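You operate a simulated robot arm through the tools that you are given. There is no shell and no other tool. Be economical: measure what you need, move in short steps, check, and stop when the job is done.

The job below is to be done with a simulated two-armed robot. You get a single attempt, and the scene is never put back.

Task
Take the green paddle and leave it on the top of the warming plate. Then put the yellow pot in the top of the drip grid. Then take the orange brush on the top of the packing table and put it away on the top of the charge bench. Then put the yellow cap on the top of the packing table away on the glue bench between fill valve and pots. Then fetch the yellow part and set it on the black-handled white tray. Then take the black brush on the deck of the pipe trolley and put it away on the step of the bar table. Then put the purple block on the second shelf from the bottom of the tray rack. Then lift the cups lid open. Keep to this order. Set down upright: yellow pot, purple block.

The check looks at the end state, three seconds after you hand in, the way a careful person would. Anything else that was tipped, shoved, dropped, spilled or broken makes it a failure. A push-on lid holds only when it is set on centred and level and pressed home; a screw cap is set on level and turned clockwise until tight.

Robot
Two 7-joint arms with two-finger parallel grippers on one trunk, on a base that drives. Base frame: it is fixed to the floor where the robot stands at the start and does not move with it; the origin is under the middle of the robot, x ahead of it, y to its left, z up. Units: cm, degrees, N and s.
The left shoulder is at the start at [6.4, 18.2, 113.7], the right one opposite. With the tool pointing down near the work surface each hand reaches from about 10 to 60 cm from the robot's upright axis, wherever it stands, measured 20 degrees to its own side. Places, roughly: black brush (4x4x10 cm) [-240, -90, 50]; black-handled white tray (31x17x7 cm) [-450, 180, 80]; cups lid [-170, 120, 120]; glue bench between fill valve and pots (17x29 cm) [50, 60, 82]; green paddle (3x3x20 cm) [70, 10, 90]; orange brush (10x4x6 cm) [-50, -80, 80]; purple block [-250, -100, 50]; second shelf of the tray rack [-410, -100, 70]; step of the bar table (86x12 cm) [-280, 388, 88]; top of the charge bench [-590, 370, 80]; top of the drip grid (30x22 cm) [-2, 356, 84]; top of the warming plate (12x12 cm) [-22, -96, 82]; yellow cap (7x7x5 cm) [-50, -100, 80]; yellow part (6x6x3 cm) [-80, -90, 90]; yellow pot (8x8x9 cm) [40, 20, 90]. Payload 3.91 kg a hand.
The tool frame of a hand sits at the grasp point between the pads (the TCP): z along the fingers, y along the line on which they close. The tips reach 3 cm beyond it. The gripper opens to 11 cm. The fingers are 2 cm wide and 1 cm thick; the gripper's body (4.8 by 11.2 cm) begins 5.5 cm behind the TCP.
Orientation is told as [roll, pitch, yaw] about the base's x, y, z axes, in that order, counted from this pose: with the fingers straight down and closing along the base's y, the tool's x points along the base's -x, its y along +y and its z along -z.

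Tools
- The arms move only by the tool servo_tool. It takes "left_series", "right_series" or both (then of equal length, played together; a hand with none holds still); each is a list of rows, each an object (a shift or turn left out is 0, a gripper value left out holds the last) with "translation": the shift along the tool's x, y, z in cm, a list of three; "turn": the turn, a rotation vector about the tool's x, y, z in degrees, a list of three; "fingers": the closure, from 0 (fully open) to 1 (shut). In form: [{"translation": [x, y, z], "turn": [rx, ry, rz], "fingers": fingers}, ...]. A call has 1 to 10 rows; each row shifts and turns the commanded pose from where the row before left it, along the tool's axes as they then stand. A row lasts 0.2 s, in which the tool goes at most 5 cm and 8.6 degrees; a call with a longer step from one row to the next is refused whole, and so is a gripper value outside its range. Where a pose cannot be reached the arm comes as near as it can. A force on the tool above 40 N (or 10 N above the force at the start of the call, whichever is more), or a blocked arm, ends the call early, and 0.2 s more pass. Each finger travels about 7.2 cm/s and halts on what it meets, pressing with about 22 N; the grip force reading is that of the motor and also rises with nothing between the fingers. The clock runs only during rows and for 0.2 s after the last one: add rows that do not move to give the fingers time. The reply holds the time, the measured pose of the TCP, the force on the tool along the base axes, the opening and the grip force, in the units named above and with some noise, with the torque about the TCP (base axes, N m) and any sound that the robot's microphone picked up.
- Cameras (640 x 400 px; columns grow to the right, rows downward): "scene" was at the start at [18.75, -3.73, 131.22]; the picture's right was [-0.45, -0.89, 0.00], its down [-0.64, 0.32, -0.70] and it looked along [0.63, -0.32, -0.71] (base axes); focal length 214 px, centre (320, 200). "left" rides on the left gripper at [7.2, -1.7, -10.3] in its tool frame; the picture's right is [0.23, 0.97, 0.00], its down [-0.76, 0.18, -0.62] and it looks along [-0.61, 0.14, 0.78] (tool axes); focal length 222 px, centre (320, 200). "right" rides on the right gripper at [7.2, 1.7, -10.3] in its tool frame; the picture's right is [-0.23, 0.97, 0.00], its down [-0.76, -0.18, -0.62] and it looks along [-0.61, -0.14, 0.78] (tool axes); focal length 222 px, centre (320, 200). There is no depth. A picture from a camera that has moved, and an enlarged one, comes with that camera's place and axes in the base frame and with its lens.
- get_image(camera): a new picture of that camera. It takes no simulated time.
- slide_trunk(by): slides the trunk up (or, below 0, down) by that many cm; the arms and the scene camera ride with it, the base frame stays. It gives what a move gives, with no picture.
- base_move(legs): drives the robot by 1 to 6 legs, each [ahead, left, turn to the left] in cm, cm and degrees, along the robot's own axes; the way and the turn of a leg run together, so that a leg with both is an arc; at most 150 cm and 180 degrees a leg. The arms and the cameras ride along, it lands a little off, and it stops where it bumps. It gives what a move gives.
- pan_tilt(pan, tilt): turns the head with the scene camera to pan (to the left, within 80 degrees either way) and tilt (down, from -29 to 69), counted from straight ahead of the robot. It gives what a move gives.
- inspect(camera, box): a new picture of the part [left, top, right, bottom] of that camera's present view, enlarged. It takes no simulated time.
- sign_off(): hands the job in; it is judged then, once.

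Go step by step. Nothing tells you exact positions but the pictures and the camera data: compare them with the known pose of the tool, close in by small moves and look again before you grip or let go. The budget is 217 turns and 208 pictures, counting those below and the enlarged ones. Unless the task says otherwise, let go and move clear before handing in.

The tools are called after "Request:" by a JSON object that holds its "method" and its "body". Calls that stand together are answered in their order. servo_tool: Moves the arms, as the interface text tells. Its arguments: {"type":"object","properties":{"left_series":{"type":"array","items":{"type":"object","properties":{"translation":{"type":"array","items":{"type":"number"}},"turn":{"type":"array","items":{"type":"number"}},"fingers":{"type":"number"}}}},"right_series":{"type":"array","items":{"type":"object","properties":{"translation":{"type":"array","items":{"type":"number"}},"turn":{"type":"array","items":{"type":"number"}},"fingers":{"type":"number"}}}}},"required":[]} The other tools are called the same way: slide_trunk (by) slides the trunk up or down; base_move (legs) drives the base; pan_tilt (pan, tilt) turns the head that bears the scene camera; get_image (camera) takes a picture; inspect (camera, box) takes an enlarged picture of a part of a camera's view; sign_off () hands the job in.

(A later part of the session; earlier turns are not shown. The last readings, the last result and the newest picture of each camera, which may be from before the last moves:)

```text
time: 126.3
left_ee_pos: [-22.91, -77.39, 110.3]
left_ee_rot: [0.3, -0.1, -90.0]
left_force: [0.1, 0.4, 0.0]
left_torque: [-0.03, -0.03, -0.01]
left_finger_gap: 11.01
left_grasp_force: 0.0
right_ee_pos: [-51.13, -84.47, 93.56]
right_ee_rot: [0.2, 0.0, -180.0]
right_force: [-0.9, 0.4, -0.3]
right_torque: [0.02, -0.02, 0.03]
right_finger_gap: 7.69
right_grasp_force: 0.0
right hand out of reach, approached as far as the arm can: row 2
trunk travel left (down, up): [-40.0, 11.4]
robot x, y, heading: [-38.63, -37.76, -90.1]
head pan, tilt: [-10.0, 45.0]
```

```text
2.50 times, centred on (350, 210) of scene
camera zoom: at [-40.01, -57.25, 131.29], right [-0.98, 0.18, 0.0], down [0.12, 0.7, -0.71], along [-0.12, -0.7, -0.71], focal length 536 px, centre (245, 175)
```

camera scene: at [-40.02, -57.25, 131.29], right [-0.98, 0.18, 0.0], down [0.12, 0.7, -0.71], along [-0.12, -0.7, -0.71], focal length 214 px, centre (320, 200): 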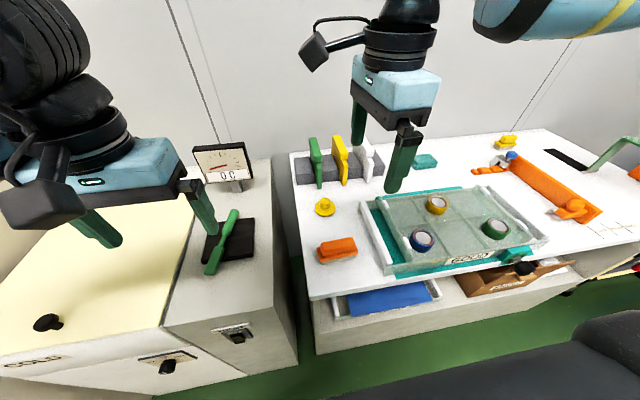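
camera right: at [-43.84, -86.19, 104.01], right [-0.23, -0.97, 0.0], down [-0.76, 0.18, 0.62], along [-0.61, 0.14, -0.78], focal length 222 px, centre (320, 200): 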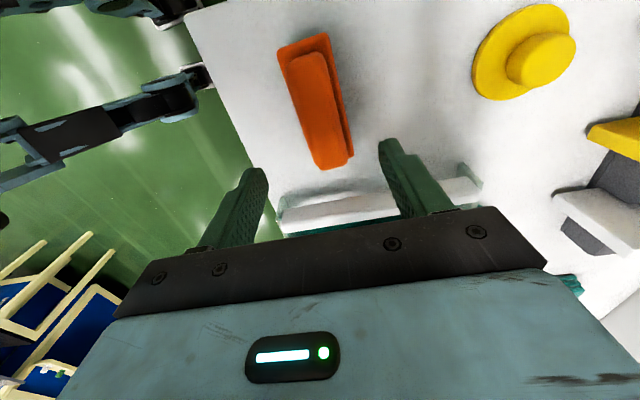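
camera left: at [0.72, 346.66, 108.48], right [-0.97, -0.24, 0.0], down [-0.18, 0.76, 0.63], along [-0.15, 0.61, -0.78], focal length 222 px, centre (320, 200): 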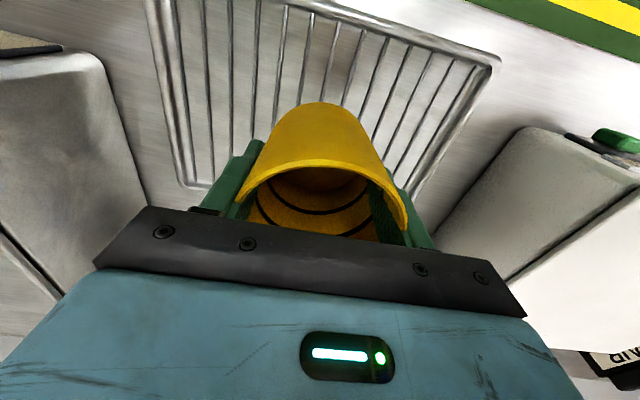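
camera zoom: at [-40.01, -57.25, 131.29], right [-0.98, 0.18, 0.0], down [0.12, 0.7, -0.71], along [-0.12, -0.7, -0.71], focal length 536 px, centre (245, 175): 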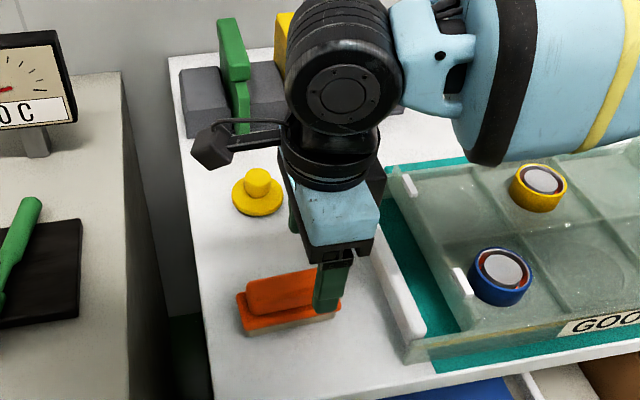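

Well aligned across; I shift the base 1.5 cm and descend further.

Request:
{"method": "base_move", "body": {"legs": [[0.3, 1.5, 0]]}}

Request:
{"method": "servo_tool", "body": {"right_series": [{"translation": [0, 0, 3]}, {"translation": [0, 0, 2.5]}, {}]}}

Request:
{"method": "get_image", "body": {"camera": "right"}}

Request:
{"method": "inspect", "body": {"camera": "scene", "box": [290, 180, 390, 280]}}

```text
time: 127.1
left_ee_pos: [-21.41, -77.57, 110.16]
left_ee_rot: [0.3, -0.1, -89.9]
left_force: [-0.3, 0.2, -0.1]
left_torque: [0.01, 0.0, 0.01]
left_finger_gap: 11.0
left_grasp_force: 0.0
right_ee_pos: [-49.66, -84.6, 93.52]
right_ee_rot: [0.1, 0.0, -180.0]
right_force: [0.3, -0.3, -0.4]
right_torque: [-0.01, 0.01, 0.0]
right_finger_gap: 7.69
right_grasp_force: 0.1
trunk travel left (down, up): [-40.0, 11.4]
robot x, y, heading: [-37.1, -38.14, -90.2]
head pan, tilt: [-10.0, 45.0]
```

```text
time: 127.9
left_ee_pos: [-21.44, -77.56, 110.34]
left_ee_rot: [0.3, -0.2, -89.9]
left_force: [-0.3, 0.3, 0.5]
left_torque: [0.0, 0.0, 0.0]
left_finger_gap: 10.99
left_grasp_force: 0.1
right_ee_pos: [-49.78, -84.8, 88.05]
right_ee_rot: [0.2, 0.1, -180.0]
right_force: [0.4, 0.1, -0.1]
right_torque: [0.01, -0.02, -0.04]
right_finger_gap: 7.68
right_grasp_force: 0.0
trunk travel left (down, up): [-40.0, 11.4]
robot x, y, heading: [-37.58, -37.86, -90.1]
head pan, tilt: [-10.0, 45.0]
```

```text
144 pictures are left
camera right: at [-42.62, -86.59, 98.5], right [-0.23, -0.97, 0.0], down [-0.76, 0.18, 0.62], along [-0.61, 0.14, -0.78], focal length 222 px, centre (320, 200)
```

right: 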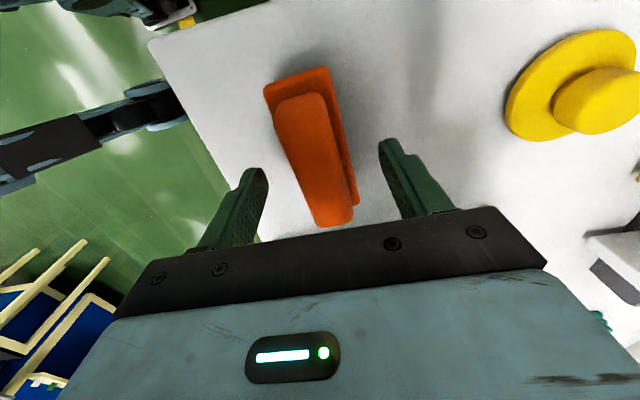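

```text
4.00 times, centred on (340, 230) of scene
camera zoom: at [-38.59, -57.55, 131.29], right [-0.98, 0.18, 0.0], down [0.12, 0.7, -0.71], along [-0.12, -0.7, -0.71], focal length 858 px, centre (240, 80)
```

zoom: 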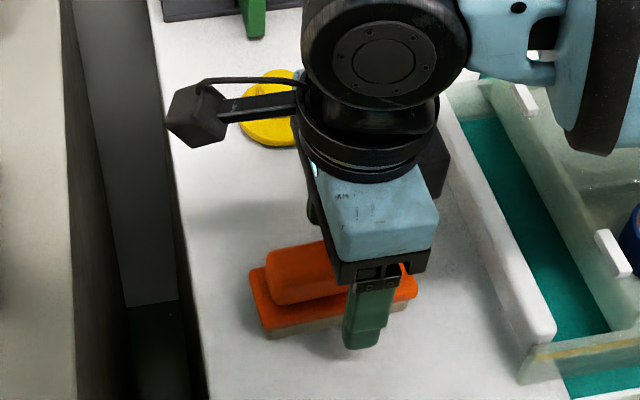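

I shift 1.5 cm toward the brush's middle and lower a little more in small steps.

Request:
{"method": "servo_tool", "body": {"right_series": [{"translation": [1.5, 0, 0]}, {"translation": [0, 0, 1]}, {}, {"translation": [0, 0, 1]}, {}, {"translation": [0, 0, 0.7]}, {}]}}

Request:
{"method": "get_image", "body": {"camera": "right"}}

Request:
{"method": "inspect", "body": {"camera": "scene", "box": [290, 180, 390, 280]}}

```text
time: 129.5
left_ee_pos: [-21.47, -77.66, 110.15]
left_ee_rot: [0.3, -0.1, -89.9]
left_force: [-1.1, 0.8, 0.2]
left_torque: [0.01, -0.04, -0.04]
left_finger_gap: 10.99
left_grasp_force: 0.1
right_ee_pos: [-50.21, -84.63, 85.39]
right_ee_rot: [0.2, 0.2, -180.0]
right_force: [-0.2, -0.9, 0.6]
right_torque: [-0.01, 0.04, 0.02]
right_finger_gap: 7.7
right_grasp_force: 0.0
right hand out of reach, approached as far as the arm can: row 1, 6
trunk travel left (down, up): [-40.0, 11.4]
robot x, y, heading: [-37.11, -38.3, -90.0]
head pan, tilt: [-10.0, 45.0]
```

```text
142 pictures are left
camera right: at [-43.02, -86.31, 95.93], right [-0.23, -0.97, 0.0], down [-0.76, 0.18, 0.62], along [-0.61, 0.14, -0.78], focal length 222 px, centre (320, 200)
```

right: 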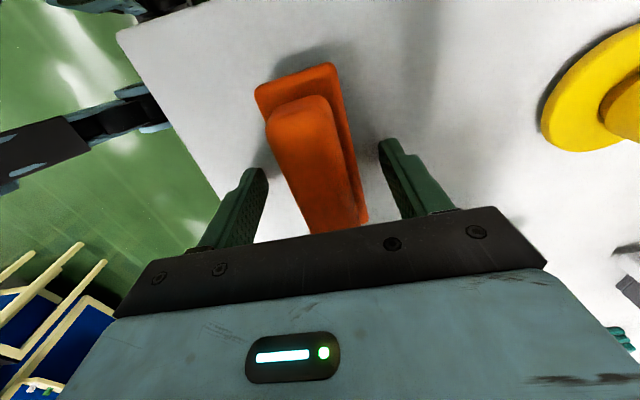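

```text
4.00 times, centred on (340, 230) of scene
camera zoom: at [-38.57, -57.55, 131.29], right [-0.98, 0.17, 0.0], down [0.12, 0.7, -0.71], along [-0.12, -0.7, -0.71], focal length 858 px, centre (240, 80)
```

zoom: 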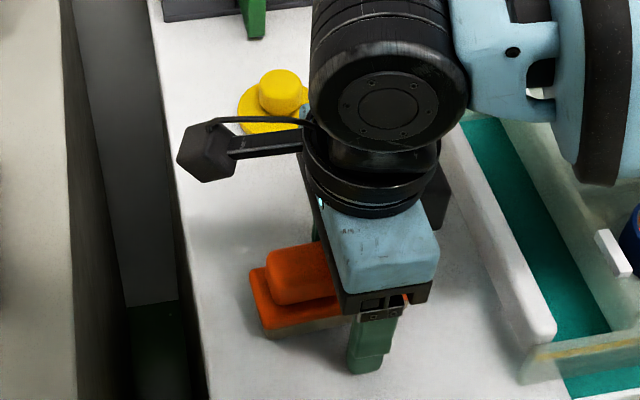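

I shift the base 2.2 cm so the pads centre on the brush.

Request:
{"method": "base_move", "body": {"legs": [[0, 2.2, 0]]}}

Request:
{"method": "servo_tool", "body": {"right_series": [{"translation": [0, 0, 0.6]}, {}]}}

Request:
{"method": "get_image", "body": {"camera": "right"}}

Request:
{"method": "inspect", "body": {"camera": "scene", "box": [290, 180, 390, 280]}}

```text
time: 130.4
left_ee_pos: [-19.24, -77.59, 110.25]
left_ee_rot: [0.2, -0.1, -89.9]
left_force: [0.0, 0.1, -0.1]
left_torque: [0.0, 0.01, -0.01]
left_finger_gap: 11.02
left_grasp_force: 0.2
right_ee_pos: [-48.06, -84.52, 85.53]
right_ee_rot: [0.2, 0.1, -180.1]
right_force: [0.2, -0.5, 0.3]
right_torque: [0.0, -0.01, 0.02]
right_finger_gap: 7.72
right_grasp_force: 0.1
trunk travel left (down, up): [-40.0, 11.4]
robot x, y, heading: [-35.22, -38.29, -90.1]
head pan, tilt: [-10.0, 45.0]
```

```text
time: 131.0
left_ee_pos: [-19.24, -77.4, 110.27]
left_ee_rot: [0.2, -0.2, -89.8]
left_force: [-0.8, 0.6, 0.0]
left_torque: [0.01, -0.01, 0.02]
left_finger_gap: 11.01
left_grasp_force: 0.1
right_ee_pos: [-48.16, -84.5, 84.92]
right_ee_rot: [0.5, 0.3, -180.0]
right_force: [0.1, -0.1, 12.3]
right_torque: [0.47, 0.12, 0.01]
right_finger_gap: 7.69
right_grasp_force: 0.0
trunk travel left (down, up): [-40.0, 11.4]
robot x, y, heading: [-34.79, -37.64, -90.1]
head pan, tilt: [-10.0, 45.0]
```

```text
140 pictures are left
camera right: at [-40.93, -86.25, 95.5], right [-0.23, -0.97, 0.01], down [-0.76, 0.18, 0.62], along [-0.6, 0.14, -0.79], focal length 222 px, centre (320, 200)
```

right: 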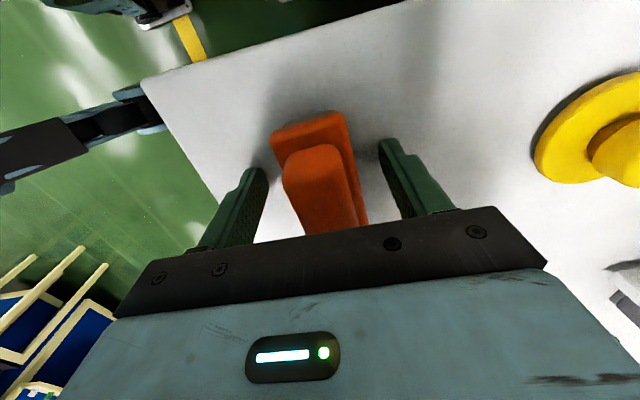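

```text
4.00 times, centred on (340, 230) of scene
camera zoom: at [-36.39, -57.49, 131.31], right [-0.98, 0.17, 0.0], down [0.12, 0.7, -0.71], along [-0.12, -0.7, -0.71], focal length 858 px, centre (240, 80)
```

zoom: 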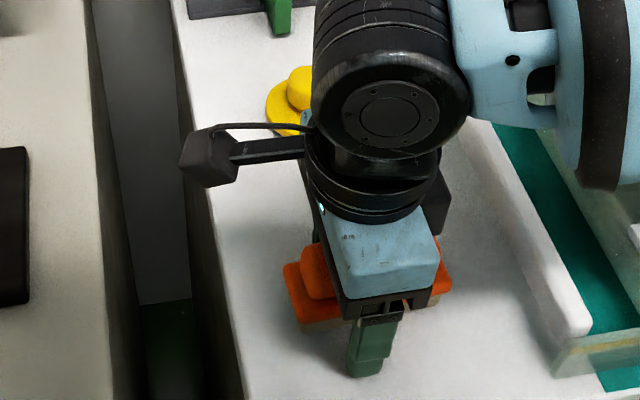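

The tips touch the table at z 82. I raise 0.5 cm, close and lift.

Request:
{"method": "servo_tool", "body": {"right_series": [{"translation": [0, 0, -0.6]}, {"fingers": 1}, {"fingers": 1}, {"fingers": 1}, {}, {"translation": [0, 0, -3]}, {"translation": [0, 0, -4]}, {"translation": [0, 0, -4]}, {"translation": [0, 0, -4]}, {"translation": [0, 0, -4]}]}}

Request:
{"method": "get_image", "body": {"camera": "right"}}

Request:
{"method": "get_image", "body": {"camera": "scene"}}

```text
time: 133.2
left_ee_pos: [-19.21, -77.63, 110.28]
left_ee_rot: [0.3, -0.3, -89.9]
left_force: [-0.6, 0.9, -0.3]
left_torque: [0.02, 0.02, -0.03]
left_finger_gap: 11.0
left_grasp_force: 0.0
right_ee_pos: [-48.03, -84.44, 104.44]
right_ee_rot: [0.1, 0.1, -179.9]
right_force: [-0.3, 1.2, -1.2]
right_torque: [0.02, -0.02, -0.01]
right_finger_gap: 3.96
right_grasp_force: 22.0
trunk travel left (down, up): [-40.0, 11.4]
robot x, y, heading: [-35.16, -38.07, -90.3]
head pan, tilt: [-10.0, 45.0]
```

```text
138 pictures are left
camera right: at [-40.8, -86.04, 114.88], right [-0.23, -0.97, 0.0], down [-0.76, 0.18, 0.62], along [-0.61, 0.14, -0.78], focal length 222 px, centre (320, 200)
```

right: 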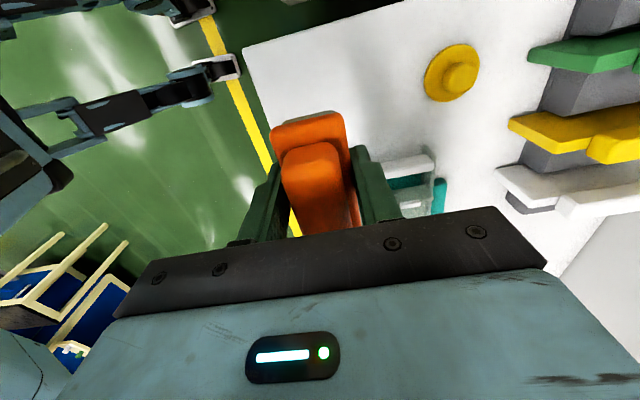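

```text
137 pictures are left
camera scene: at [-36.39, -57.52, 131.29], right [-0.98, 0.17, 0.0], down [0.12, 0.7, -0.71], along [-0.12, -0.7, -0.71], focal length 214 px, centre (320, 200)
```

scene: 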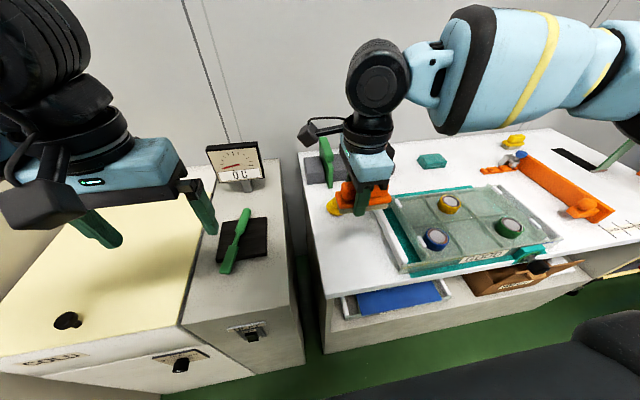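

Brush held. I reverse out, go up the aisle and turn west into the north aisle.

Request:
{"method": "base_move", "body": {"legs": [[-150, 0, 0], [-155, 0, 0]]}}

```text
refused: -155 is not a number from -150 to 150
```

Request:
{"method": "base_move", "body": {"legs": [[-150, 0, 0], [-150, 0, 0], [0, 0, -89.8], [120, 0, 0]]}}

Request:
{"method": "pan_tilt", "body": {"pan": -15, "tilt": 15}}

Request:
{"method": "get_image", "body": {"camera": "scene"}}

```text
time: 157.2
left_ee_pos: [-196.23, 247.61, 110.28]
left_ee_rot: [0.3, -0.1, -179.7]
left_force: [-1.4, -0.4, 0.0]
left_torque: [0.04, 0.03, -0.01]
left_finger_gap: 10.97
left_grasp_force: 0.0
right_ee_pos: [-203.12, 276.38, 104.37]
right_ee_rot: [0.2, 0.1, 90.2]
right_force: [0.9, -0.1, -0.2]
right_torque: [-0.02, -0.04, 0.01]
right_finger_gap: 3.94
right_grasp_force: 21.7
trunk travel left (down, up): [-40.0, 11.4]
robot x, y, heading: [-156.81, 263.86, -179.6]
head pan, tilt: [-10.0, 45.0]
```

```text
time: 158.1
left_ee_pos: [-196.25, 247.66, 110.19]
left_ee_rot: [0.3, -0.2, -179.6]
left_force: [0.3, 0.0, 0.3]
left_torque: [0.0, -0.05, -0.02]
left_finger_gap: 11.01
left_grasp_force: 0.0
right_ee_pos: [-203.14, 276.33, 104.27]
right_ee_rot: [0.2, 0.1, 90.4]
right_force: [0.3, 0.1, -0.5]
right_torque: [-0.02, 0.01, -0.02]
right_finger_gap: 3.92
right_grasp_force: 22.2
trunk travel left (down, up): [-40.0, 11.4]
robot x, y, heading: [-156.56, 263.71, -179.8]
head pan, tilt: [-15.0, 15.0]
```

```text
136 pictures are left
camera scene: at [-177.1, 265.92, 135.96], right [0.26, 0.97, 0.0], down [0.25, -0.07, -0.97], along [-0.93, 0.25, -0.26], focal length 214 px, centre (320, 200)
```

scene: 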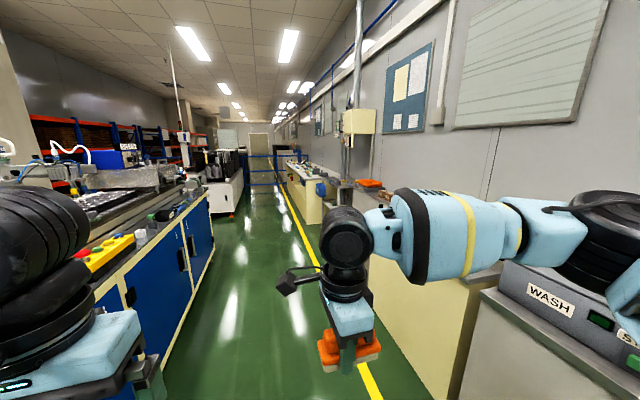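

The aisle is clear. I continue west toward the charge bench.

Request:
{"method": "base_move", "body": {"legs": [[150, 0, 0], [150, 0, 0], [70, 0, 0]]}}

Request:
{"method": "pan_tilt", "body": {"pan": -30, "tilt": 20}}

Request:
{"method": "get_image", "body": {"camera": "scene"}}

```text
time: 175.8
left_ee_pos: [-562.08, 245.92, 110.16]
left_ee_rot: [0.4, 0.0, 179.8]
left_force: [0.3, 0.0, 0.0]
left_torque: [-0.01, 0.0, 0.02]
left_finger_gap: 10.99
left_grasp_force: 0.1
right_ee_pos: [-568.72, 274.65, 104.27]
right_ee_rot: [0.1, 0.1, 89.8]
right_force: [-0.4, 0.1, -0.5]
right_torque: [0.04, 0.0, -0.01]
right_finger_gap: 3.94
right_grasp_force: 22.0
trunk travel left (down, up): [-40.0, 11.4]
robot x, y, heading: [-523.06, 261.61, 180.0]
head pan, tilt: [-15.0, 15.0]
```

```text
time: 176.6
left_ee_pos: [-562.15, 245.92, 110.22]
left_ee_rot: [0.3, -0.2, 179.7]
left_force: [-0.1, 0.6, 1.0]
left_torque: [-0.03, 0.0, 0.03]
left_finger_gap: 11.01
left_grasp_force: 0.1
right_ee_pos: [-568.74, 274.62, 104.36]
right_ee_rot: [0.3, 0.0, 89.9]
right_force: [-0.2, -0.4, -1.1]
right_torque: [-0.01, -0.01, 0.01]
right_finger_gap: 3.96
right_grasp_force: 21.9
trunk travel left (down, up): [-40.0, 11.4]
robot x, y, heading: [-522.76, 261.15, 179.5]
head pan, tilt: [-30.0, 20.0]
```

```text
135 pictures are left
camera scene: at [-541.81, 266.19, 135.16], right [0.5, 0.86, 0.0], down [0.29, -0.17, -0.94], along [-0.81, 0.47, -0.34], focal length 214 px, centre (320, 200)
```

scene: 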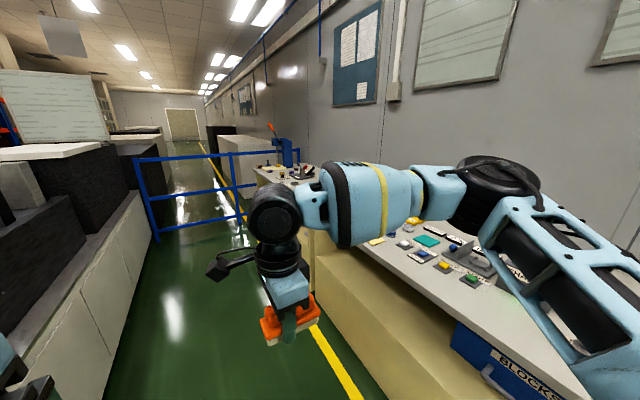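

I turn to face the bench here and look at it.

Request:
{"method": "base_move", "body": {"legs": [[30, 15, 0], [0, 0, -90]]}}

Request:
{"method": "pan_tilt", "body": {"pan": 20, "tilt": 30}}

Request:
{"method": "get_image", "body": {"camera": "scene"}}

```text
time: 182.6
left_ee_pos: [-568.17, 285.7, 110.16]
left_ee_rot: [0.3, -0.2, 90.6]
left_force: [-0.8, 0.6, -0.5]
left_torque: [-0.01, 0.03, -0.01]
left_finger_gap: 11.01
left_grasp_force: 0.1
right_ee_pos: [-539.47, 292.83, 104.39]
right_ee_rot: [0.2, 0.1, 0.6]
right_force: [0.1, 0.5, -1.2]
right_torque: [-0.01, -0.01, -0.01]
right_finger_gap: 3.95
right_grasp_force: 22.1
trunk travel left (down, up): [-40.0, 11.4]
robot x, y, heading: [-551.94, 246.13, 90.5]
head pan, tilt: [-30.0, 20.0]
```

```text
time: 183.8
left_ee_pos: [-568.12, 285.82, 110.39]
left_ee_rot: [0.2, 0.0, 90.7]
left_force: [-0.6, 0.4, -0.6]
left_torque: [-0.01, 0.02, 0.01]
left_finger_gap: 10.99
left_grasp_force: 0.1
right_ee_pos: [-539.51, 292.9, 104.44]
right_ee_rot: [0.2, 0.1, 0.6]
right_force: [-0.5, 0.0, -0.5]
right_torque: [0.0, 0.03, 0.02]
right_finger_gap: 3.94
right_grasp_force: 21.2
trunk travel left (down, up): [-40.0, 11.4]
robot x, y, heading: [-551.79, 246.71, 90.5]
head pan, tilt: [20.0, 30.0]
```

```text
134 pictures are left
camera scene: at [-555.14, 266.18, 133.55], right [0.94, 0.35, 0.0], down [0.17, -0.47, -0.87], along [-0.3, 0.81, -0.5], focal length 214 px, centre (320, 200)
```

scene: 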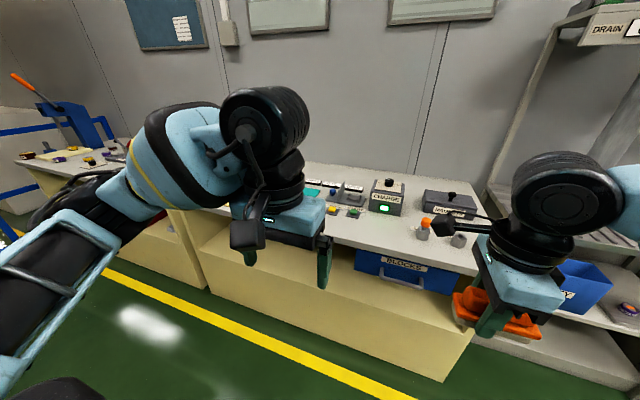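

The charge bench is ahead with a CHARGE box and small items. I zoom to choose a clear patch.

Request:
{"method": "pan_tilt", "body": {"pan": -5, "tilt": 30}}

Request:
{"method": "inspect", "body": {"camera": "scene", "box": [100, 120, 420, 320]}}

```text
time: 184.7
left_ee_pos: [-568.25, 285.75, 110.16]
left_ee_rot: [0.3, -0.1, 90.7]
left_force: [0.0, 0.6, 1.0]
left_torque: [0.0, -0.01, 0.03]
left_finger_gap: 10.98
left_grasp_force: 0.1
right_ee_pos: [-539.48, 292.87, 104.4]
right_ee_rot: [0.1, 0.1, 0.6]
right_force: [-0.5, 0.0, 0.3]
right_torque: [0.0, -0.01, -0.01]
right_finger_gap: 3.96
right_grasp_force: 21.5
trunk travel left (down, up): [-40.0, 11.4]
robot x, y, heading: [-552.08, 246.39, 90.6]
head pan, tilt: [-5.0, 30.0]
```

```text
2.00 times, centred on (260, 220) of scene
camera zoom: at [-551.28, 266.72, 133.55], right [1.0, -0.08, 0.0], down [-0.04, -0.5, -0.87], along [0.07, 0.86, -0.5], focal length 429 px, centre (440, 160)
```

zoom: 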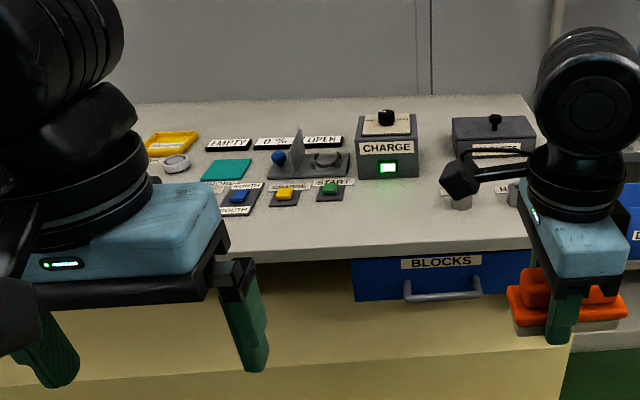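

A clear strip lies in front of the CHARGE box around (-556,335). I drive in with the brush toward it.

Request:
{"method": "base_move", "body": {"legs": [[40, 15, 0]]}}

Request:
{"method": "pan_tilt", "body": {"pan": -10, "tilt": 50}}

Request:
{"method": "get_image", "body": {"camera": "scene"}}

Request:
{"method": "get_image", "body": {"camera": "right"}}

```text
time: 187.3
left_ee_pos: [-583.45, 325.79, 110.25]
left_ee_rot: [0.4, -0.2, 90.6]
left_force: [0.3, -0.8, -0.1]
left_torque: [-0.03, -0.03, 0.0]
left_finger_gap: 11.0
left_grasp_force: 0.0
right_ee_pos: [-554.81, 332.75, 104.22]
right_ee_rot: [0.2, 0.1, 0.7]
right_force: [0.5, 0.4, -0.3]
right_torque: [0.01, -0.01, -0.02]
right_finger_gap: 3.94
right_grasp_force: 22.6
trunk travel left (down, up): [-40.0, 11.4]
robot x, y, heading: [-566.88, 286.36, 90.5]
head pan, tilt: [-5.0, 30.0]
```

```text
time: 188.1
left_ee_pos: [-583.42, 325.71, 110.28]
left_ee_rot: [0.2, -0.2, 90.5]
left_force: [0.4, 0.0, -0.5]
left_torque: [-0.04, -0.02, -0.03]
left_finger_gap: 10.99
left_grasp_force: 0.1
right_ee_pos: [-554.86, 332.78, 104.34]
right_ee_rot: [0.1, 0.0, 0.6]
right_force: [-0.1, -0.2, -0.6]
right_torque: [-0.02, 0.0, -0.03]
right_finger_gap: 3.93
right_grasp_force: 21.9
trunk travel left (down, up): [-40.0, 11.4]
robot x, y, heading: [-567.42, 286.55, 90.8]
head pan, tilt: [-10.0, 50.0]
```

```text
132 pictures are left
camera scene: at [-566.03, 305.26, 130.6], right [0.99, -0.17, 0.0], down [-0.13, -0.76, -0.64], along [0.11, 0.63, -0.77], focal length 214 px, centre (320, 200)
```

scene: 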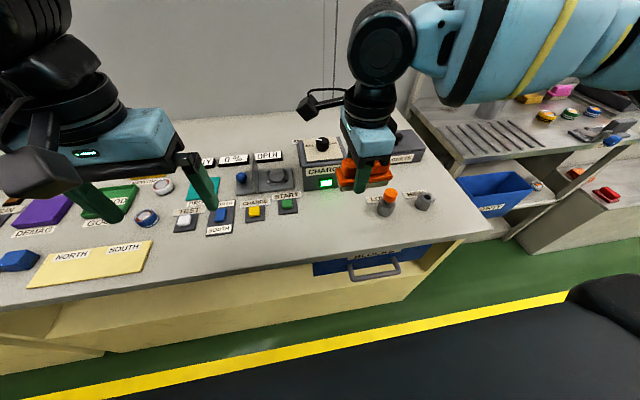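

```text
131 pictures are left
camera right: at [-562.09, 334.27, 114.84], right [0.22, 0.98, 0.0], down [0.76, -0.17, 0.62], along [0.61, -0.13, -0.78], focal length 222 px, centre (320, 200)
```

right: 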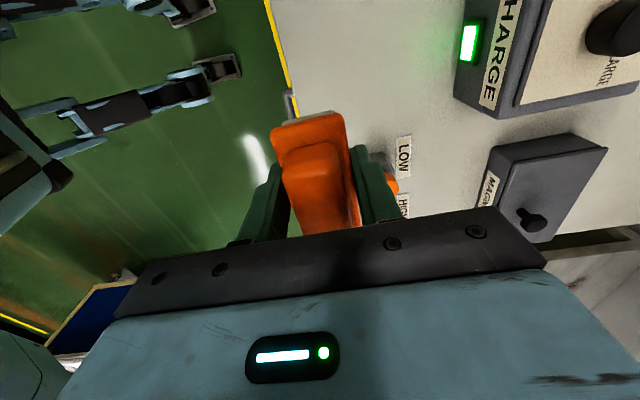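

I nudge 4 cm further onto the bench and descend to just above the surface.

Request:
{"method": "servo_tool", "body": {"right_series": [{"translation": [0.5, 4.2, 0]}, {"translation": [0, 0, 4.5]}, {"translation": [0, 0, 4.5]}, {"translation": [0, 0, 4.5]}, {}]}}

Request:
{"method": "get_image", "body": {"camera": "right"}}

Request:
{"method": "get_image", "body": {"camera": "scene"}}

```text
time: 189.3
left_ee_pos: [-583.55, 325.74, 110.28]
left_ee_rot: [0.2, -0.2, 90.6]
left_force: [0.5, 0.2, -0.8]
left_torque: [0.0, 0.01, -0.04]
left_finger_gap: 11.0
left_grasp_force: 0.1
right_ee_pos: [-553.47, 336.07, 90.16]
right_ee_rot: [0.2, 0.1, 0.6]
right_force: [-0.3, 0.3, -1.0]
right_torque: [-0.02, 0.04, 0.0]
right_finger_gap: 3.94
right_grasp_force: 22.2
right hand out of reach, approached as far as the arm can: row 1
trunk travel left (down, up): [-40.0, 11.4]
robot x, y, heading: [-567.4, 286.31, 90.4]
head pan, tilt: [-10.0, 50.0]
```

```text
130 pictures are left
camera right: at [-560.8, 337.61, 100.54], right [0.22, 0.98, 0.0], down [0.76, -0.17, 0.62], along [0.61, -0.13, -0.78], focal length 222 px, centre (320, 200)
```

right: 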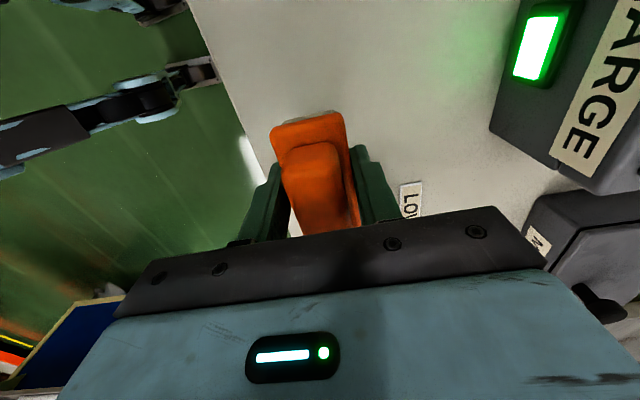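

```text
129 pictures are left
camera scene: at [-566.05, 305.24, 130.6], right [0.99, -0.17, 0.0], down [-0.13, -0.76, -0.64], along [0.11, 0.63, -0.77], focal length 214 px, centre (320, 200)
```

scene: 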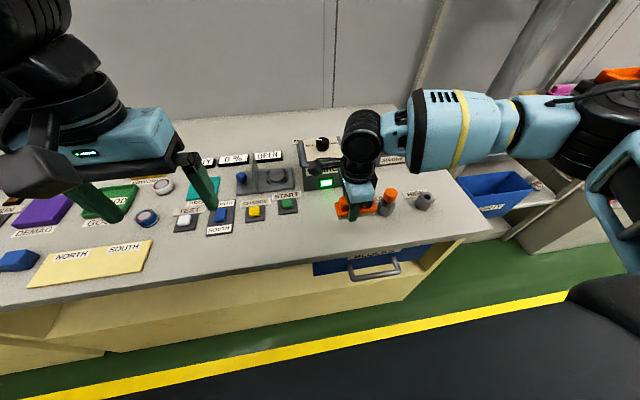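

The LOW post is a bit near on the right, so I shift the base 4 cm left and lower to contact.

Request:
{"method": "base_move", "body": {"legs": [[0, 4, 0]]}}

Request:
{"method": "servo_tool", "body": {"right_series": [{"translation": [0, 0, 3]}, {"translation": [0, 0, 0.5]}, {}, {"translation": [0, 0, 0.4]}, {}, {"translation": [0, 0, 0.4]}, {}, {"translation": [0, 0, 0.4]}, {}]}}

Request:
{"method": "inspect", "body": {"camera": "scene", "box": [260, 130, 460, 270]}}

```text
time: 190.3
left_ee_pos: [-587.41, 325.73, 110.29]
left_ee_rot: [0.1, 0.0, 90.7]
left_force: [0.4, -0.3, 0.0]
left_torque: [-0.01, 0.0, 0.0]
left_finger_gap: 11.02
left_grasp_force: 0.0
right_ee_pos: [-557.42, 335.97, 90.19]
right_ee_rot: [0.3, 0.1, 0.6]
right_force: [-0.7, -0.8, -0.1]
right_torque: [-0.01, 0.05, 0.0]
right_finger_gap: 3.92
right_grasp_force: 22.1
trunk travel left (down, up): [-40.0, 11.4]
robot x, y, heading: [-571.04, 286.45, 90.4]
head pan, tilt: [-10.0, 50.0]
```

```text
time: 192.3
left_ee_pos: [-587.38, 325.7, 110.24]
left_ee_rot: [0.2, -0.3, 90.5]
left_force: [0.6, -0.4, 0.4]
left_torque: [-0.01, 0.02, 0.0]
left_finger_gap: 11.0
left_grasp_force: 0.1
right_ee_pos: [-557.38, 336.06, 85.42]
right_ee_rot: [0.2, 0.2, 0.6]
right_force: [-0.5, -1.1, 0.0]
right_torque: [0.01, -0.03, -0.02]
right_finger_gap: 3.93
right_grasp_force: 21.8
trunk travel left (down, up): [-40.0, 11.4]
robot x, y, heading: [-571.19, 286.33, 90.5]
head pan, tilt: [-10.0, 50.0]
```

```text
2.86 times, centred on (360, 200) of scene
camera zoom: at [-569.97, 305.24, 130.6], right [0.99, -0.17, 0.0], down [-0.13, -0.76, -0.64], along [0.11, 0.63, -0.77], focal length 613 px, centre (206, 200)
```

zoom: 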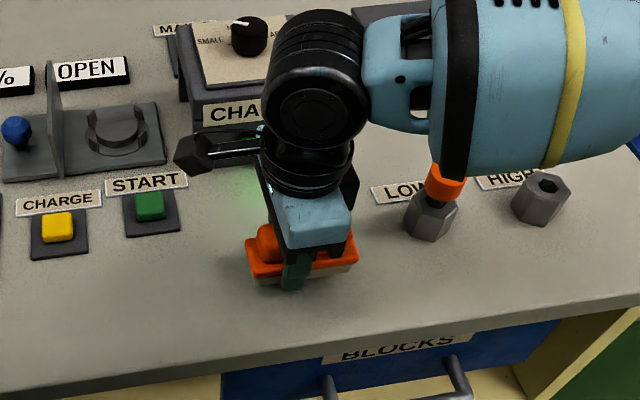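

Request:
{"method": "servo_tool", "body": {"right_series": [{"translation": [0, 0, 0.4]}, {}, {"translation": [0, 0, 0.4]}, {}, {"translation": [0, 0, 0.4]}, {}, {"translation": [0, 0, 0.4]}, {}]}}

```text
time: 194.2
left_ee_pos: [-587.37, 325.77, 110.29]
left_ee_rot: [0.3, -0.2, 90.6]
left_force: [-0.5, 0.8, 0.1]
left_torque: [0.02, 0.02, -0.04]
left_finger_gap: 10.99
left_grasp_force: 0.0
right_ee_pos: [-556.95, 335.93, 83.85]
right_ee_rot: [0.2, 0.2, 0.5]
right_force: [0.2, 0.8, -0.7]
right_torque: [0.0, 0.0, -0.05]
right_finger_gap: 3.9
right_grasp_force: 22.0
right hand out of reach, approached as far as the arm can: row 5
trunk travel left (down, up): [-40.0, 11.4]
robot x, y, heading: [-571.67, 286.08, 90.2]
head pan, tilt: [-10.0, 50.0]
```

The arm is at its reach limit, so I lower with the trunk in small steps.

Request:
{"method": "slide_trunk", "body": {"by": -0.6}}

Request:
{"method": "slide_trunk", "body": {"by": -0.5}}

Request:
{"method": "inspect", "body": {"camera": "scene", "box": [310, 180, 390, 240]}}

```text
time: 194.7
left_ee_pos: [-587.44, 325.53, 109.61]
left_ee_rot: [0.1, -0.1, 90.5]
left_force: [0.2, 0.2, 0.9]
left_torque: [0.0, -0.02, 0.01]
left_finger_gap: 11.0
left_grasp_force: 0.1
right_ee_pos: [-557.03, 335.86, 83.47]
right_ee_rot: [0.4, 0.0, 0.5]
right_force: [2.8, -3.0, 16.6]
right_torque: [-0.2, -0.23, -0.03]
right_finger_gap: 3.93
right_grasp_force: 21.8
trunk travel left (down, up): [-39.4, 12.0]
robot x, y, heading: [-571.48, 286.27, 90.6]
head pan, tilt: [-10.0, 50.0]
```

```text
time: 195.1
left_ee_pos: [-587.41, 325.71, 109.38]
left_ee_rot: [0.3, -0.2, 90.4]
left_force: [1.1, -0.6, 0.7]
left_torque: [0.0, 0.02, 0.0]
left_finger_gap: 11.01
left_grasp_force: 0.1
right_ee_pos: [-557.1, 336.08, 83.5]
right_ee_rot: [0.5, 0.3, 0.4]
right_force: [1.5, -5.9, 15.1]
right_torque: [-0.39, -0.27, -0.06]
right_finger_gap: 3.92
right_grasp_force: 22.3
trunk travel left (down, up): [-39.1, 12.3]
robot x, y, heading: [-571.2, 286.41, 90.3]
head pan, tilt: [-10.0, 50.0]
stopped: the force on the tool passed its limit at 46 N (the readings are from after the stop); the commanded pose is now the measured one
```

```text
6.67 times, centred on (350, 210) of scene
camera zoom: at [-569.96, 305.55, 129.57], right [0.99, -0.17, 0.0], down [-0.13, -0.76, -0.64], along [0.11, 0.63, -0.77], focal length 1430 px, centre (120, 133)
```

zoom: 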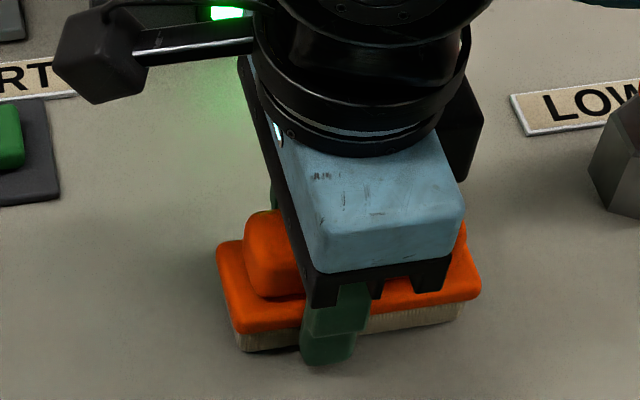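

Contact: the brush rests on the bench. I open modestly, then rise.

Request:
{"method": "servo_tool", "body": {"right_series": [{"fingers": 0.6}, {"fingers": 0.45}, {"fingers": 0.35}, {}, {"translation": [0, 0, -3]}, {"translation": [0, 0, -4]}, {"translation": [0, 0, -4]}, {"translation": [0, 0, -4]}, {"translation": [0, 0, -4]}]}}

Request:
{"method": "inspect", "body": {"camera": "scene", "box": [260, 130, 460, 270]}}

```text
time: 197.1
left_ee_pos: [-587.31, 325.71, 109.3]
left_ee_rot: [0.2, -0.1, 90.7]
left_force: [-0.4, 1.4, 0.6]
left_torque: [0.02, -0.01, -0.02]
left_finger_gap: 10.99
left_grasp_force: 0.1
right_ee_pos: [-557.03, 335.91, 102.4]
right_ee_rot: [0.4, 0.1, 0.5]
right_force: [-0.4, -0.4, 0.4]
right_torque: [0.03, 0.0, 0.0]
right_finger_gap: 7.19
right_grasp_force: 0.1
trunk travel left (down, up): [-39.1, 12.3]
robot x, y, heading: [-571.41, 286.35, 90.5]
head pan, tilt: [-10.0, 50.0]
```

```text
2.86 times, centred on (360, 200) of scene
camera zoom: at [-569.96, 305.56, 129.58], right [0.99, -0.17, 0.0], down [-0.13, -0.76, -0.64], along [0.11, 0.63, -0.77], focal length 613 px, centre (206, 200)
```

zoom: 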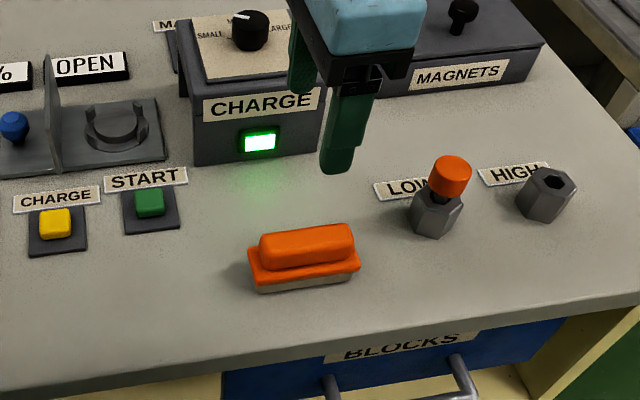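

Brush placed. Now back to the packing table for the yellow cap; I'll use the left hand there.

Request:
{"method": "base_move", "body": {"legs": [[-25, 0, 0], [0, 0, -90.5], [150, 0, 0], [150, 0, 0], [150, 0, 0], [60, 0, 0]]}}

Request:
{"method": "base_move", "body": {"legs": [[0, 0, -90], [150, 0, 0], [115, 0, 0]]}}

Request:
{"method": "pan_tilt", "body": {"pan": 0, "tilt": 40}}

Request:
{"method": "get_image", "body": {"camera": "scene"}}

```text
time: 226.9
left_ee_pos: [-19.82, 297.35, 109.25]
left_ee_rot: [0.3, -0.1, 3.3]
left_force: [0.9, 0.3, 0.2]
left_torque: [-0.02, 0.01, 0.0]
left_finger_gap: 11.0
left_grasp_force: 0.0
right_ee_pos: [-8.42, 267.58, 102.35]
right_ee_rot: [0.5, 0.2, -86.8]
right_force: [0.6, -0.4, 0.2]
right_torque: [-0.01, 0.02, -0.02]
right_finger_gap: 7.17
right_grasp_force: 0.2
trunk travel left (down, up): [-39.1, 12.3]
robot x, y, heading: [-58.53, 279.52, 3.0]
head pan, tilt: [-10.0, 50.0]
```

```text
time: 243.5
left_ee_pos: [-28.83, -21.38, 109.32]
left_ee_rot: [0.2, -0.1, -87.0]
left_force: [0.3, -0.2, -0.9]
left_torque: [-0.03, 0.01, 0.03]
left_finger_gap: 10.99
left_grasp_force: 0.0
right_ee_pos: [-58.84, -32.8, 102.36]
right_ee_rot: [0.5, 0.2, -177.1]
right_force: [-0.1, -1.0, -0.1]
right_torque: [0.01, 0.0, 0.01]
right_finger_gap: 7.17
right_grasp_force: 0.2
trunk travel left (down, up): [-39.1, 12.3]
robot x, y, heading: [-46.55, 17.61, -87.3]
head pan, tilt: [-10.0, 50.0]
```

```text
time: 244.2
left_ee_pos: [-29.02, -21.21, 109.3]
left_ee_rot: [0.2, -0.1, -87.0]
left_force: [-1.2, 0.0, -0.1]
left_torque: [0.05, -0.01, 0.01]
left_finger_gap: 11.0
left_grasp_force: 0.1
right_ee_pos: [-58.83, -32.77, 102.39]
right_ee_rot: [0.5, 0.1, -177.2]
right_force: [0.1, 0.0, 0.8]
right_torque: [0.01, 0.02, -0.01]
right_finger_gap: 7.13
right_grasp_force: 0.0
trunk travel left (down, up): [-39.1, 12.3]
robot x, y, heading: [-46.62, 17.36, -87.6]
head pan, tilt: [0.0, 40.0]
```

```text
125 pictures are left
camera scene: at [-45.61, -2.93, 130.99], right [-1.0, -0.05, 0.0], down [-0.03, 0.64, -0.77], along [0.04, -0.76, -0.64], focal length 214 px, centre (320, 200)
```

scene: 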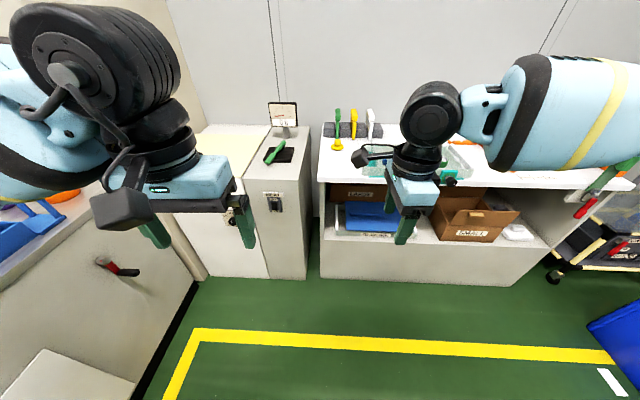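

I tuck the right hand back and drive up so that the cap lies to the robot's left.

Request:
{"method": "servo_tool", "body": {"right_series": [{"translation": [-2.5, -4, 1]}, {"translation": [-2.5, -4, 0]}, {"translation": [-2.5, -4, 0]}, {"translation": [-2.5, -4, -4]}, {"translation": [0, 0, -4]}]}}

Request:
{"method": "base_move", "body": {"legs": [[0, 0, -2.6], [56, -17, 0]]}}

Request:
{"method": "pan_tilt", "body": {"pan": 10, "tilt": 50}}

Request:
{"method": "get_image", "body": {"camera": "scene"}}

Request:
{"method": "get_image", "body": {"camera": "left"}}

```text
refused: row 4 steps farther than a row can; nothing moved
```

```text
time: 247.9
left_ee_pos: [-47.86, -77.5, 109.24]
left_ee_rot: [0.2, -0.1, -89.9]
left_force: [0.3, -0.3, 0.4]
left_torque: [0.03, 0.01, 0.06]
left_finger_gap: 10.99
left_grasp_force: 0.1
right_ee_pos: [-78.01, -87.54, 102.42]
right_ee_rot: [0.5, 0.2, -180.0]
right_force: [0.6, -0.1, 0.0]
right_torque: [0.0, 0.0, 0.01]
right_finger_gap: 7.17
right_grasp_force: 0.0
trunk travel left (down, up): [-39.1, 12.3]
robot x, y, heading: [-63.39, -38.04, -90.0]
head pan, tilt: [0.0, 40.0]
```

```text
time: 248.6
left_ee_pos: [-47.71, -77.59, 109.45]
left_ee_rot: [0.2, -0.1, -89.9]
left_force: [-0.9, -0.1, -0.3]
left_torque: [0.05, 0.02, 0.0]
left_finger_gap: 10.99
left_grasp_force: 0.1
right_ee_pos: [-78.25, -87.45, 102.27]
right_ee_rot: [0.6, 0.2, -180.1]
right_force: [-0.7, -0.1, 0.7]
right_torque: [0.01, 0.0, -0.02]
right_finger_gap: 7.15
right_grasp_force: 0.1
trunk travel left (down, up): [-39.1, 12.3]
robot x, y, heading: [-63.42, -38.04, -89.9]
head pan, tilt: [10.0, 50.0]
```

```text
124 pictures are left
camera scene: at [-62.12, -57.44, 129.58], right [-0.98, -0.17, 0.0], down [-0.13, 0.75, -0.64], along [0.11, -0.63, -0.77], focal length 214 px, centre (320, 200)
```

scene: 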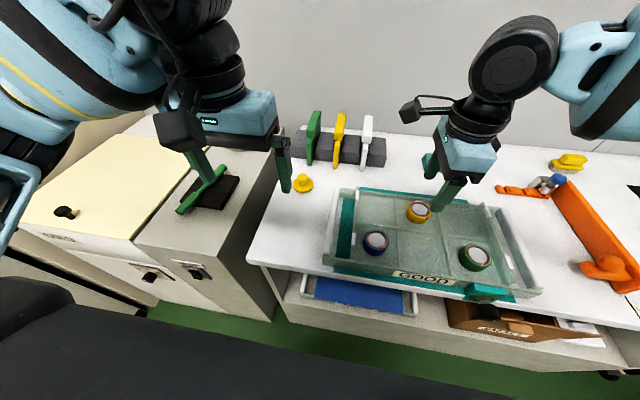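

```text
123 pictures are left
camera left: at [-49.46, -70.26, 119.7], right [0.97, 0.23, 0.0], down [0.18, -0.76, 0.63], along [0.15, -0.61, -0.78], focal length 222 px, centre (320, 200)
```

left: 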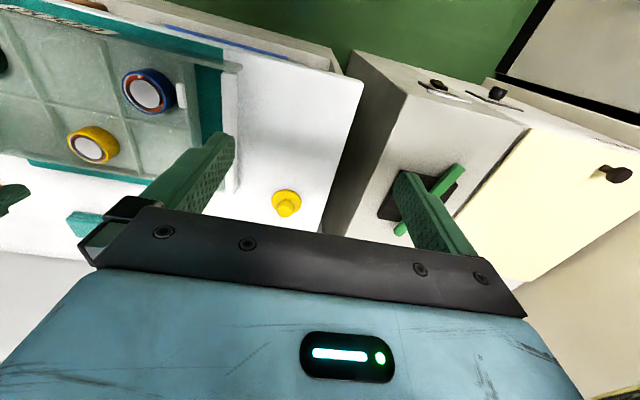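

The cap's knob is at about (-49.5,-100.2). I move ahead 3 cm and bring the left hand above it.

Request:
{"method": "base_move", "body": {"legs": [[3, 0, 0]]}}

Request:
{"method": "servo_tool", "body": {"left_series": [{"translation": [-4.5, -0.5, 0], "fingers": 0.35}, {"translation": [-4.5, -0.4, 0]}, {"translation": [-4.5, -0.4, 0]}, {"translation": [-4.5, -0.4, 0]}, {"translation": [-2, 0, 2]}, {"translation": [0, 0, 4.5]}, {"translation": [0, 0, 4.5]}, {}]}}

Request:
{"method": "get_image", "body": {"camera": "left"}}

Request:
{"method": "get_image", "body": {"camera": "scene"}}

```text
time: 249.5
left_ee_pos: [-47.67, -80.44, 109.27]
left_ee_rot: [0.2, -0.1, -89.9]
left_force: [0.2, -0.9, -0.7]
left_torque: [0.03, -0.01, 0.0]
left_finger_gap: 11.0
left_grasp_force: 0.1
right_ee_pos: [-78.04, -90.52, 102.28]
right_ee_rot: [0.5, 0.2, -179.9]
right_force: [0.1, -0.3, 0.0]
right_torque: [0.0, 0.02, 0.0]
right_finger_gap: 7.16
right_grasp_force: 0.0
trunk travel left (down, up): [-39.1, 12.3]
robot x, y, heading: [-63.72, -40.79, -90.1]
head pan, tilt: [10.0, 50.0]
```

```text
time: 251.3
left_ee_pos: [-49.41, -100.38, 98.42]
left_ee_rot: [0.2, -0.1, -90.0]
left_force: [0.6, 0.2, 0.1]
left_torque: [-0.02, 0.03, -0.01]
left_finger_gap: 7.16
left_grasp_force: 0.0
right_ee_pos: [-78.17, -90.45, 102.46]
right_ee_rot: [0.5, 0.2, -179.9]
right_force: [0.0, 0.9, 0.7]
right_torque: [0.01, 0.01, 0.03]
right_finger_gap: 7.17
right_grasp_force: 0.1
trunk travel left (down, up): [-39.1, 12.3]
robot x, y, heading: [-63.64, -41.14, -89.7]
head pan, tilt: [10.0, 50.0]
```

```text
122 pictures are left
camera left: at [-51.01, -93.1, 108.7], right [0.97, 0.23, 0.0], down [0.18, -0.76, 0.63], along [0.15, -0.61, -0.78], focal length 222 px, centre (320, 200)
```

left: 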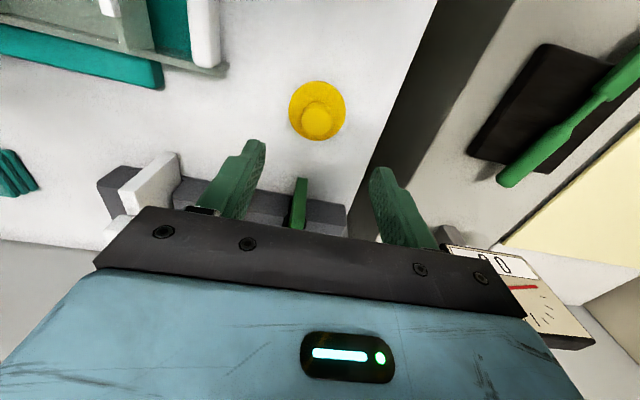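

```text
121 pictures are left
camera scene: at [-62.13, -60.37, 129.58], right [-0.98, -0.17, 0.0], down [-0.13, 0.75, -0.64], along [0.11, -0.63, -0.77], focal length 214 px, centre (320, 200)
```

scene: 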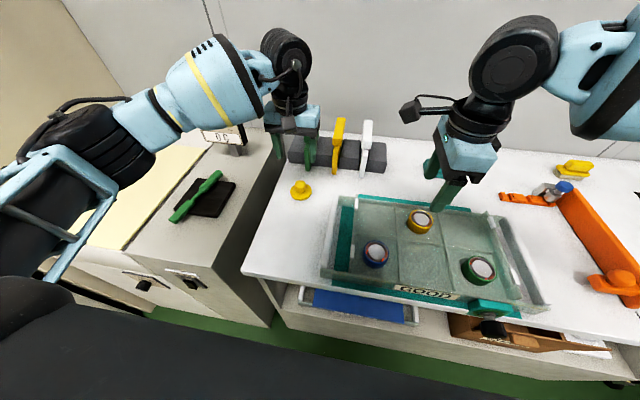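

Aligned. Descending to knob height.

Request:
{"method": "servo_tool", "body": {"left_series": [{"translation": [0, 0, 4]}, {"translation": [0, 0, 4]}, {"translation": [0, 0, 3]}, {}]}}

Request:
{"method": "get_image", "body": {"camera": "left"}}

Request:
{"method": "inspect", "body": {"camera": "scene", "box": [260, 120, 360, 220]}}

```text
time: 252.3
left_ee_pos: [-49.35, -100.58, 87.37]
left_ee_rot: [0.2, -0.1, -89.8]
left_force: [0.5, -0.1, 0.6]
left_torque: [0.01, 0.02, 0.0]
left_finger_gap: 7.15
left_grasp_force: 0.0
right_ee_pos: [-78.24, -90.46, 102.3]
right_ee_rot: [0.4, 0.2, -180.0]
right_force: [-0.2, 0.2, 0.4]
right_torque: [-0.01, 0.07, -0.03]
right_finger_gap: 7.17
right_grasp_force: 0.0
trunk travel left (down, up): [-39.1, 12.3]
robot x, y, heading: [-63.77, -41.11, -89.9]
head pan, tilt: [10.0, 50.0]
```

```text
120 pictures are left
camera left: at [-51.06, -93.2, 97.7], right [0.97, 0.23, 0.0], down [0.18, -0.76, 0.63], along [0.15, -0.61, -0.78], focal length 222 px, centre (320, 200)
```

left: 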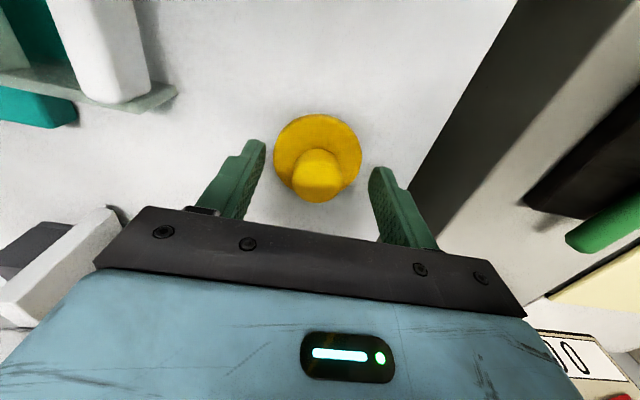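

```text
4.00 times, centred on (310, 170) of scene
camera zoom: at [-62.12, -60.39, 129.58], right [-0.98, -0.17, 0.0], down [-0.13, 0.75, -0.64], along [0.11, -0.63, -0.77], focal length 858 px, centre (360, 320)
```

zoom: 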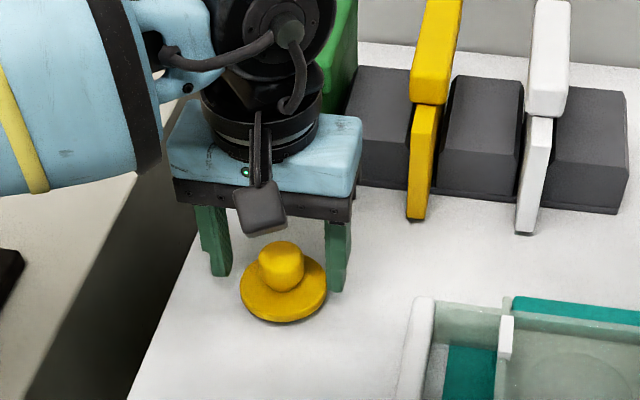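

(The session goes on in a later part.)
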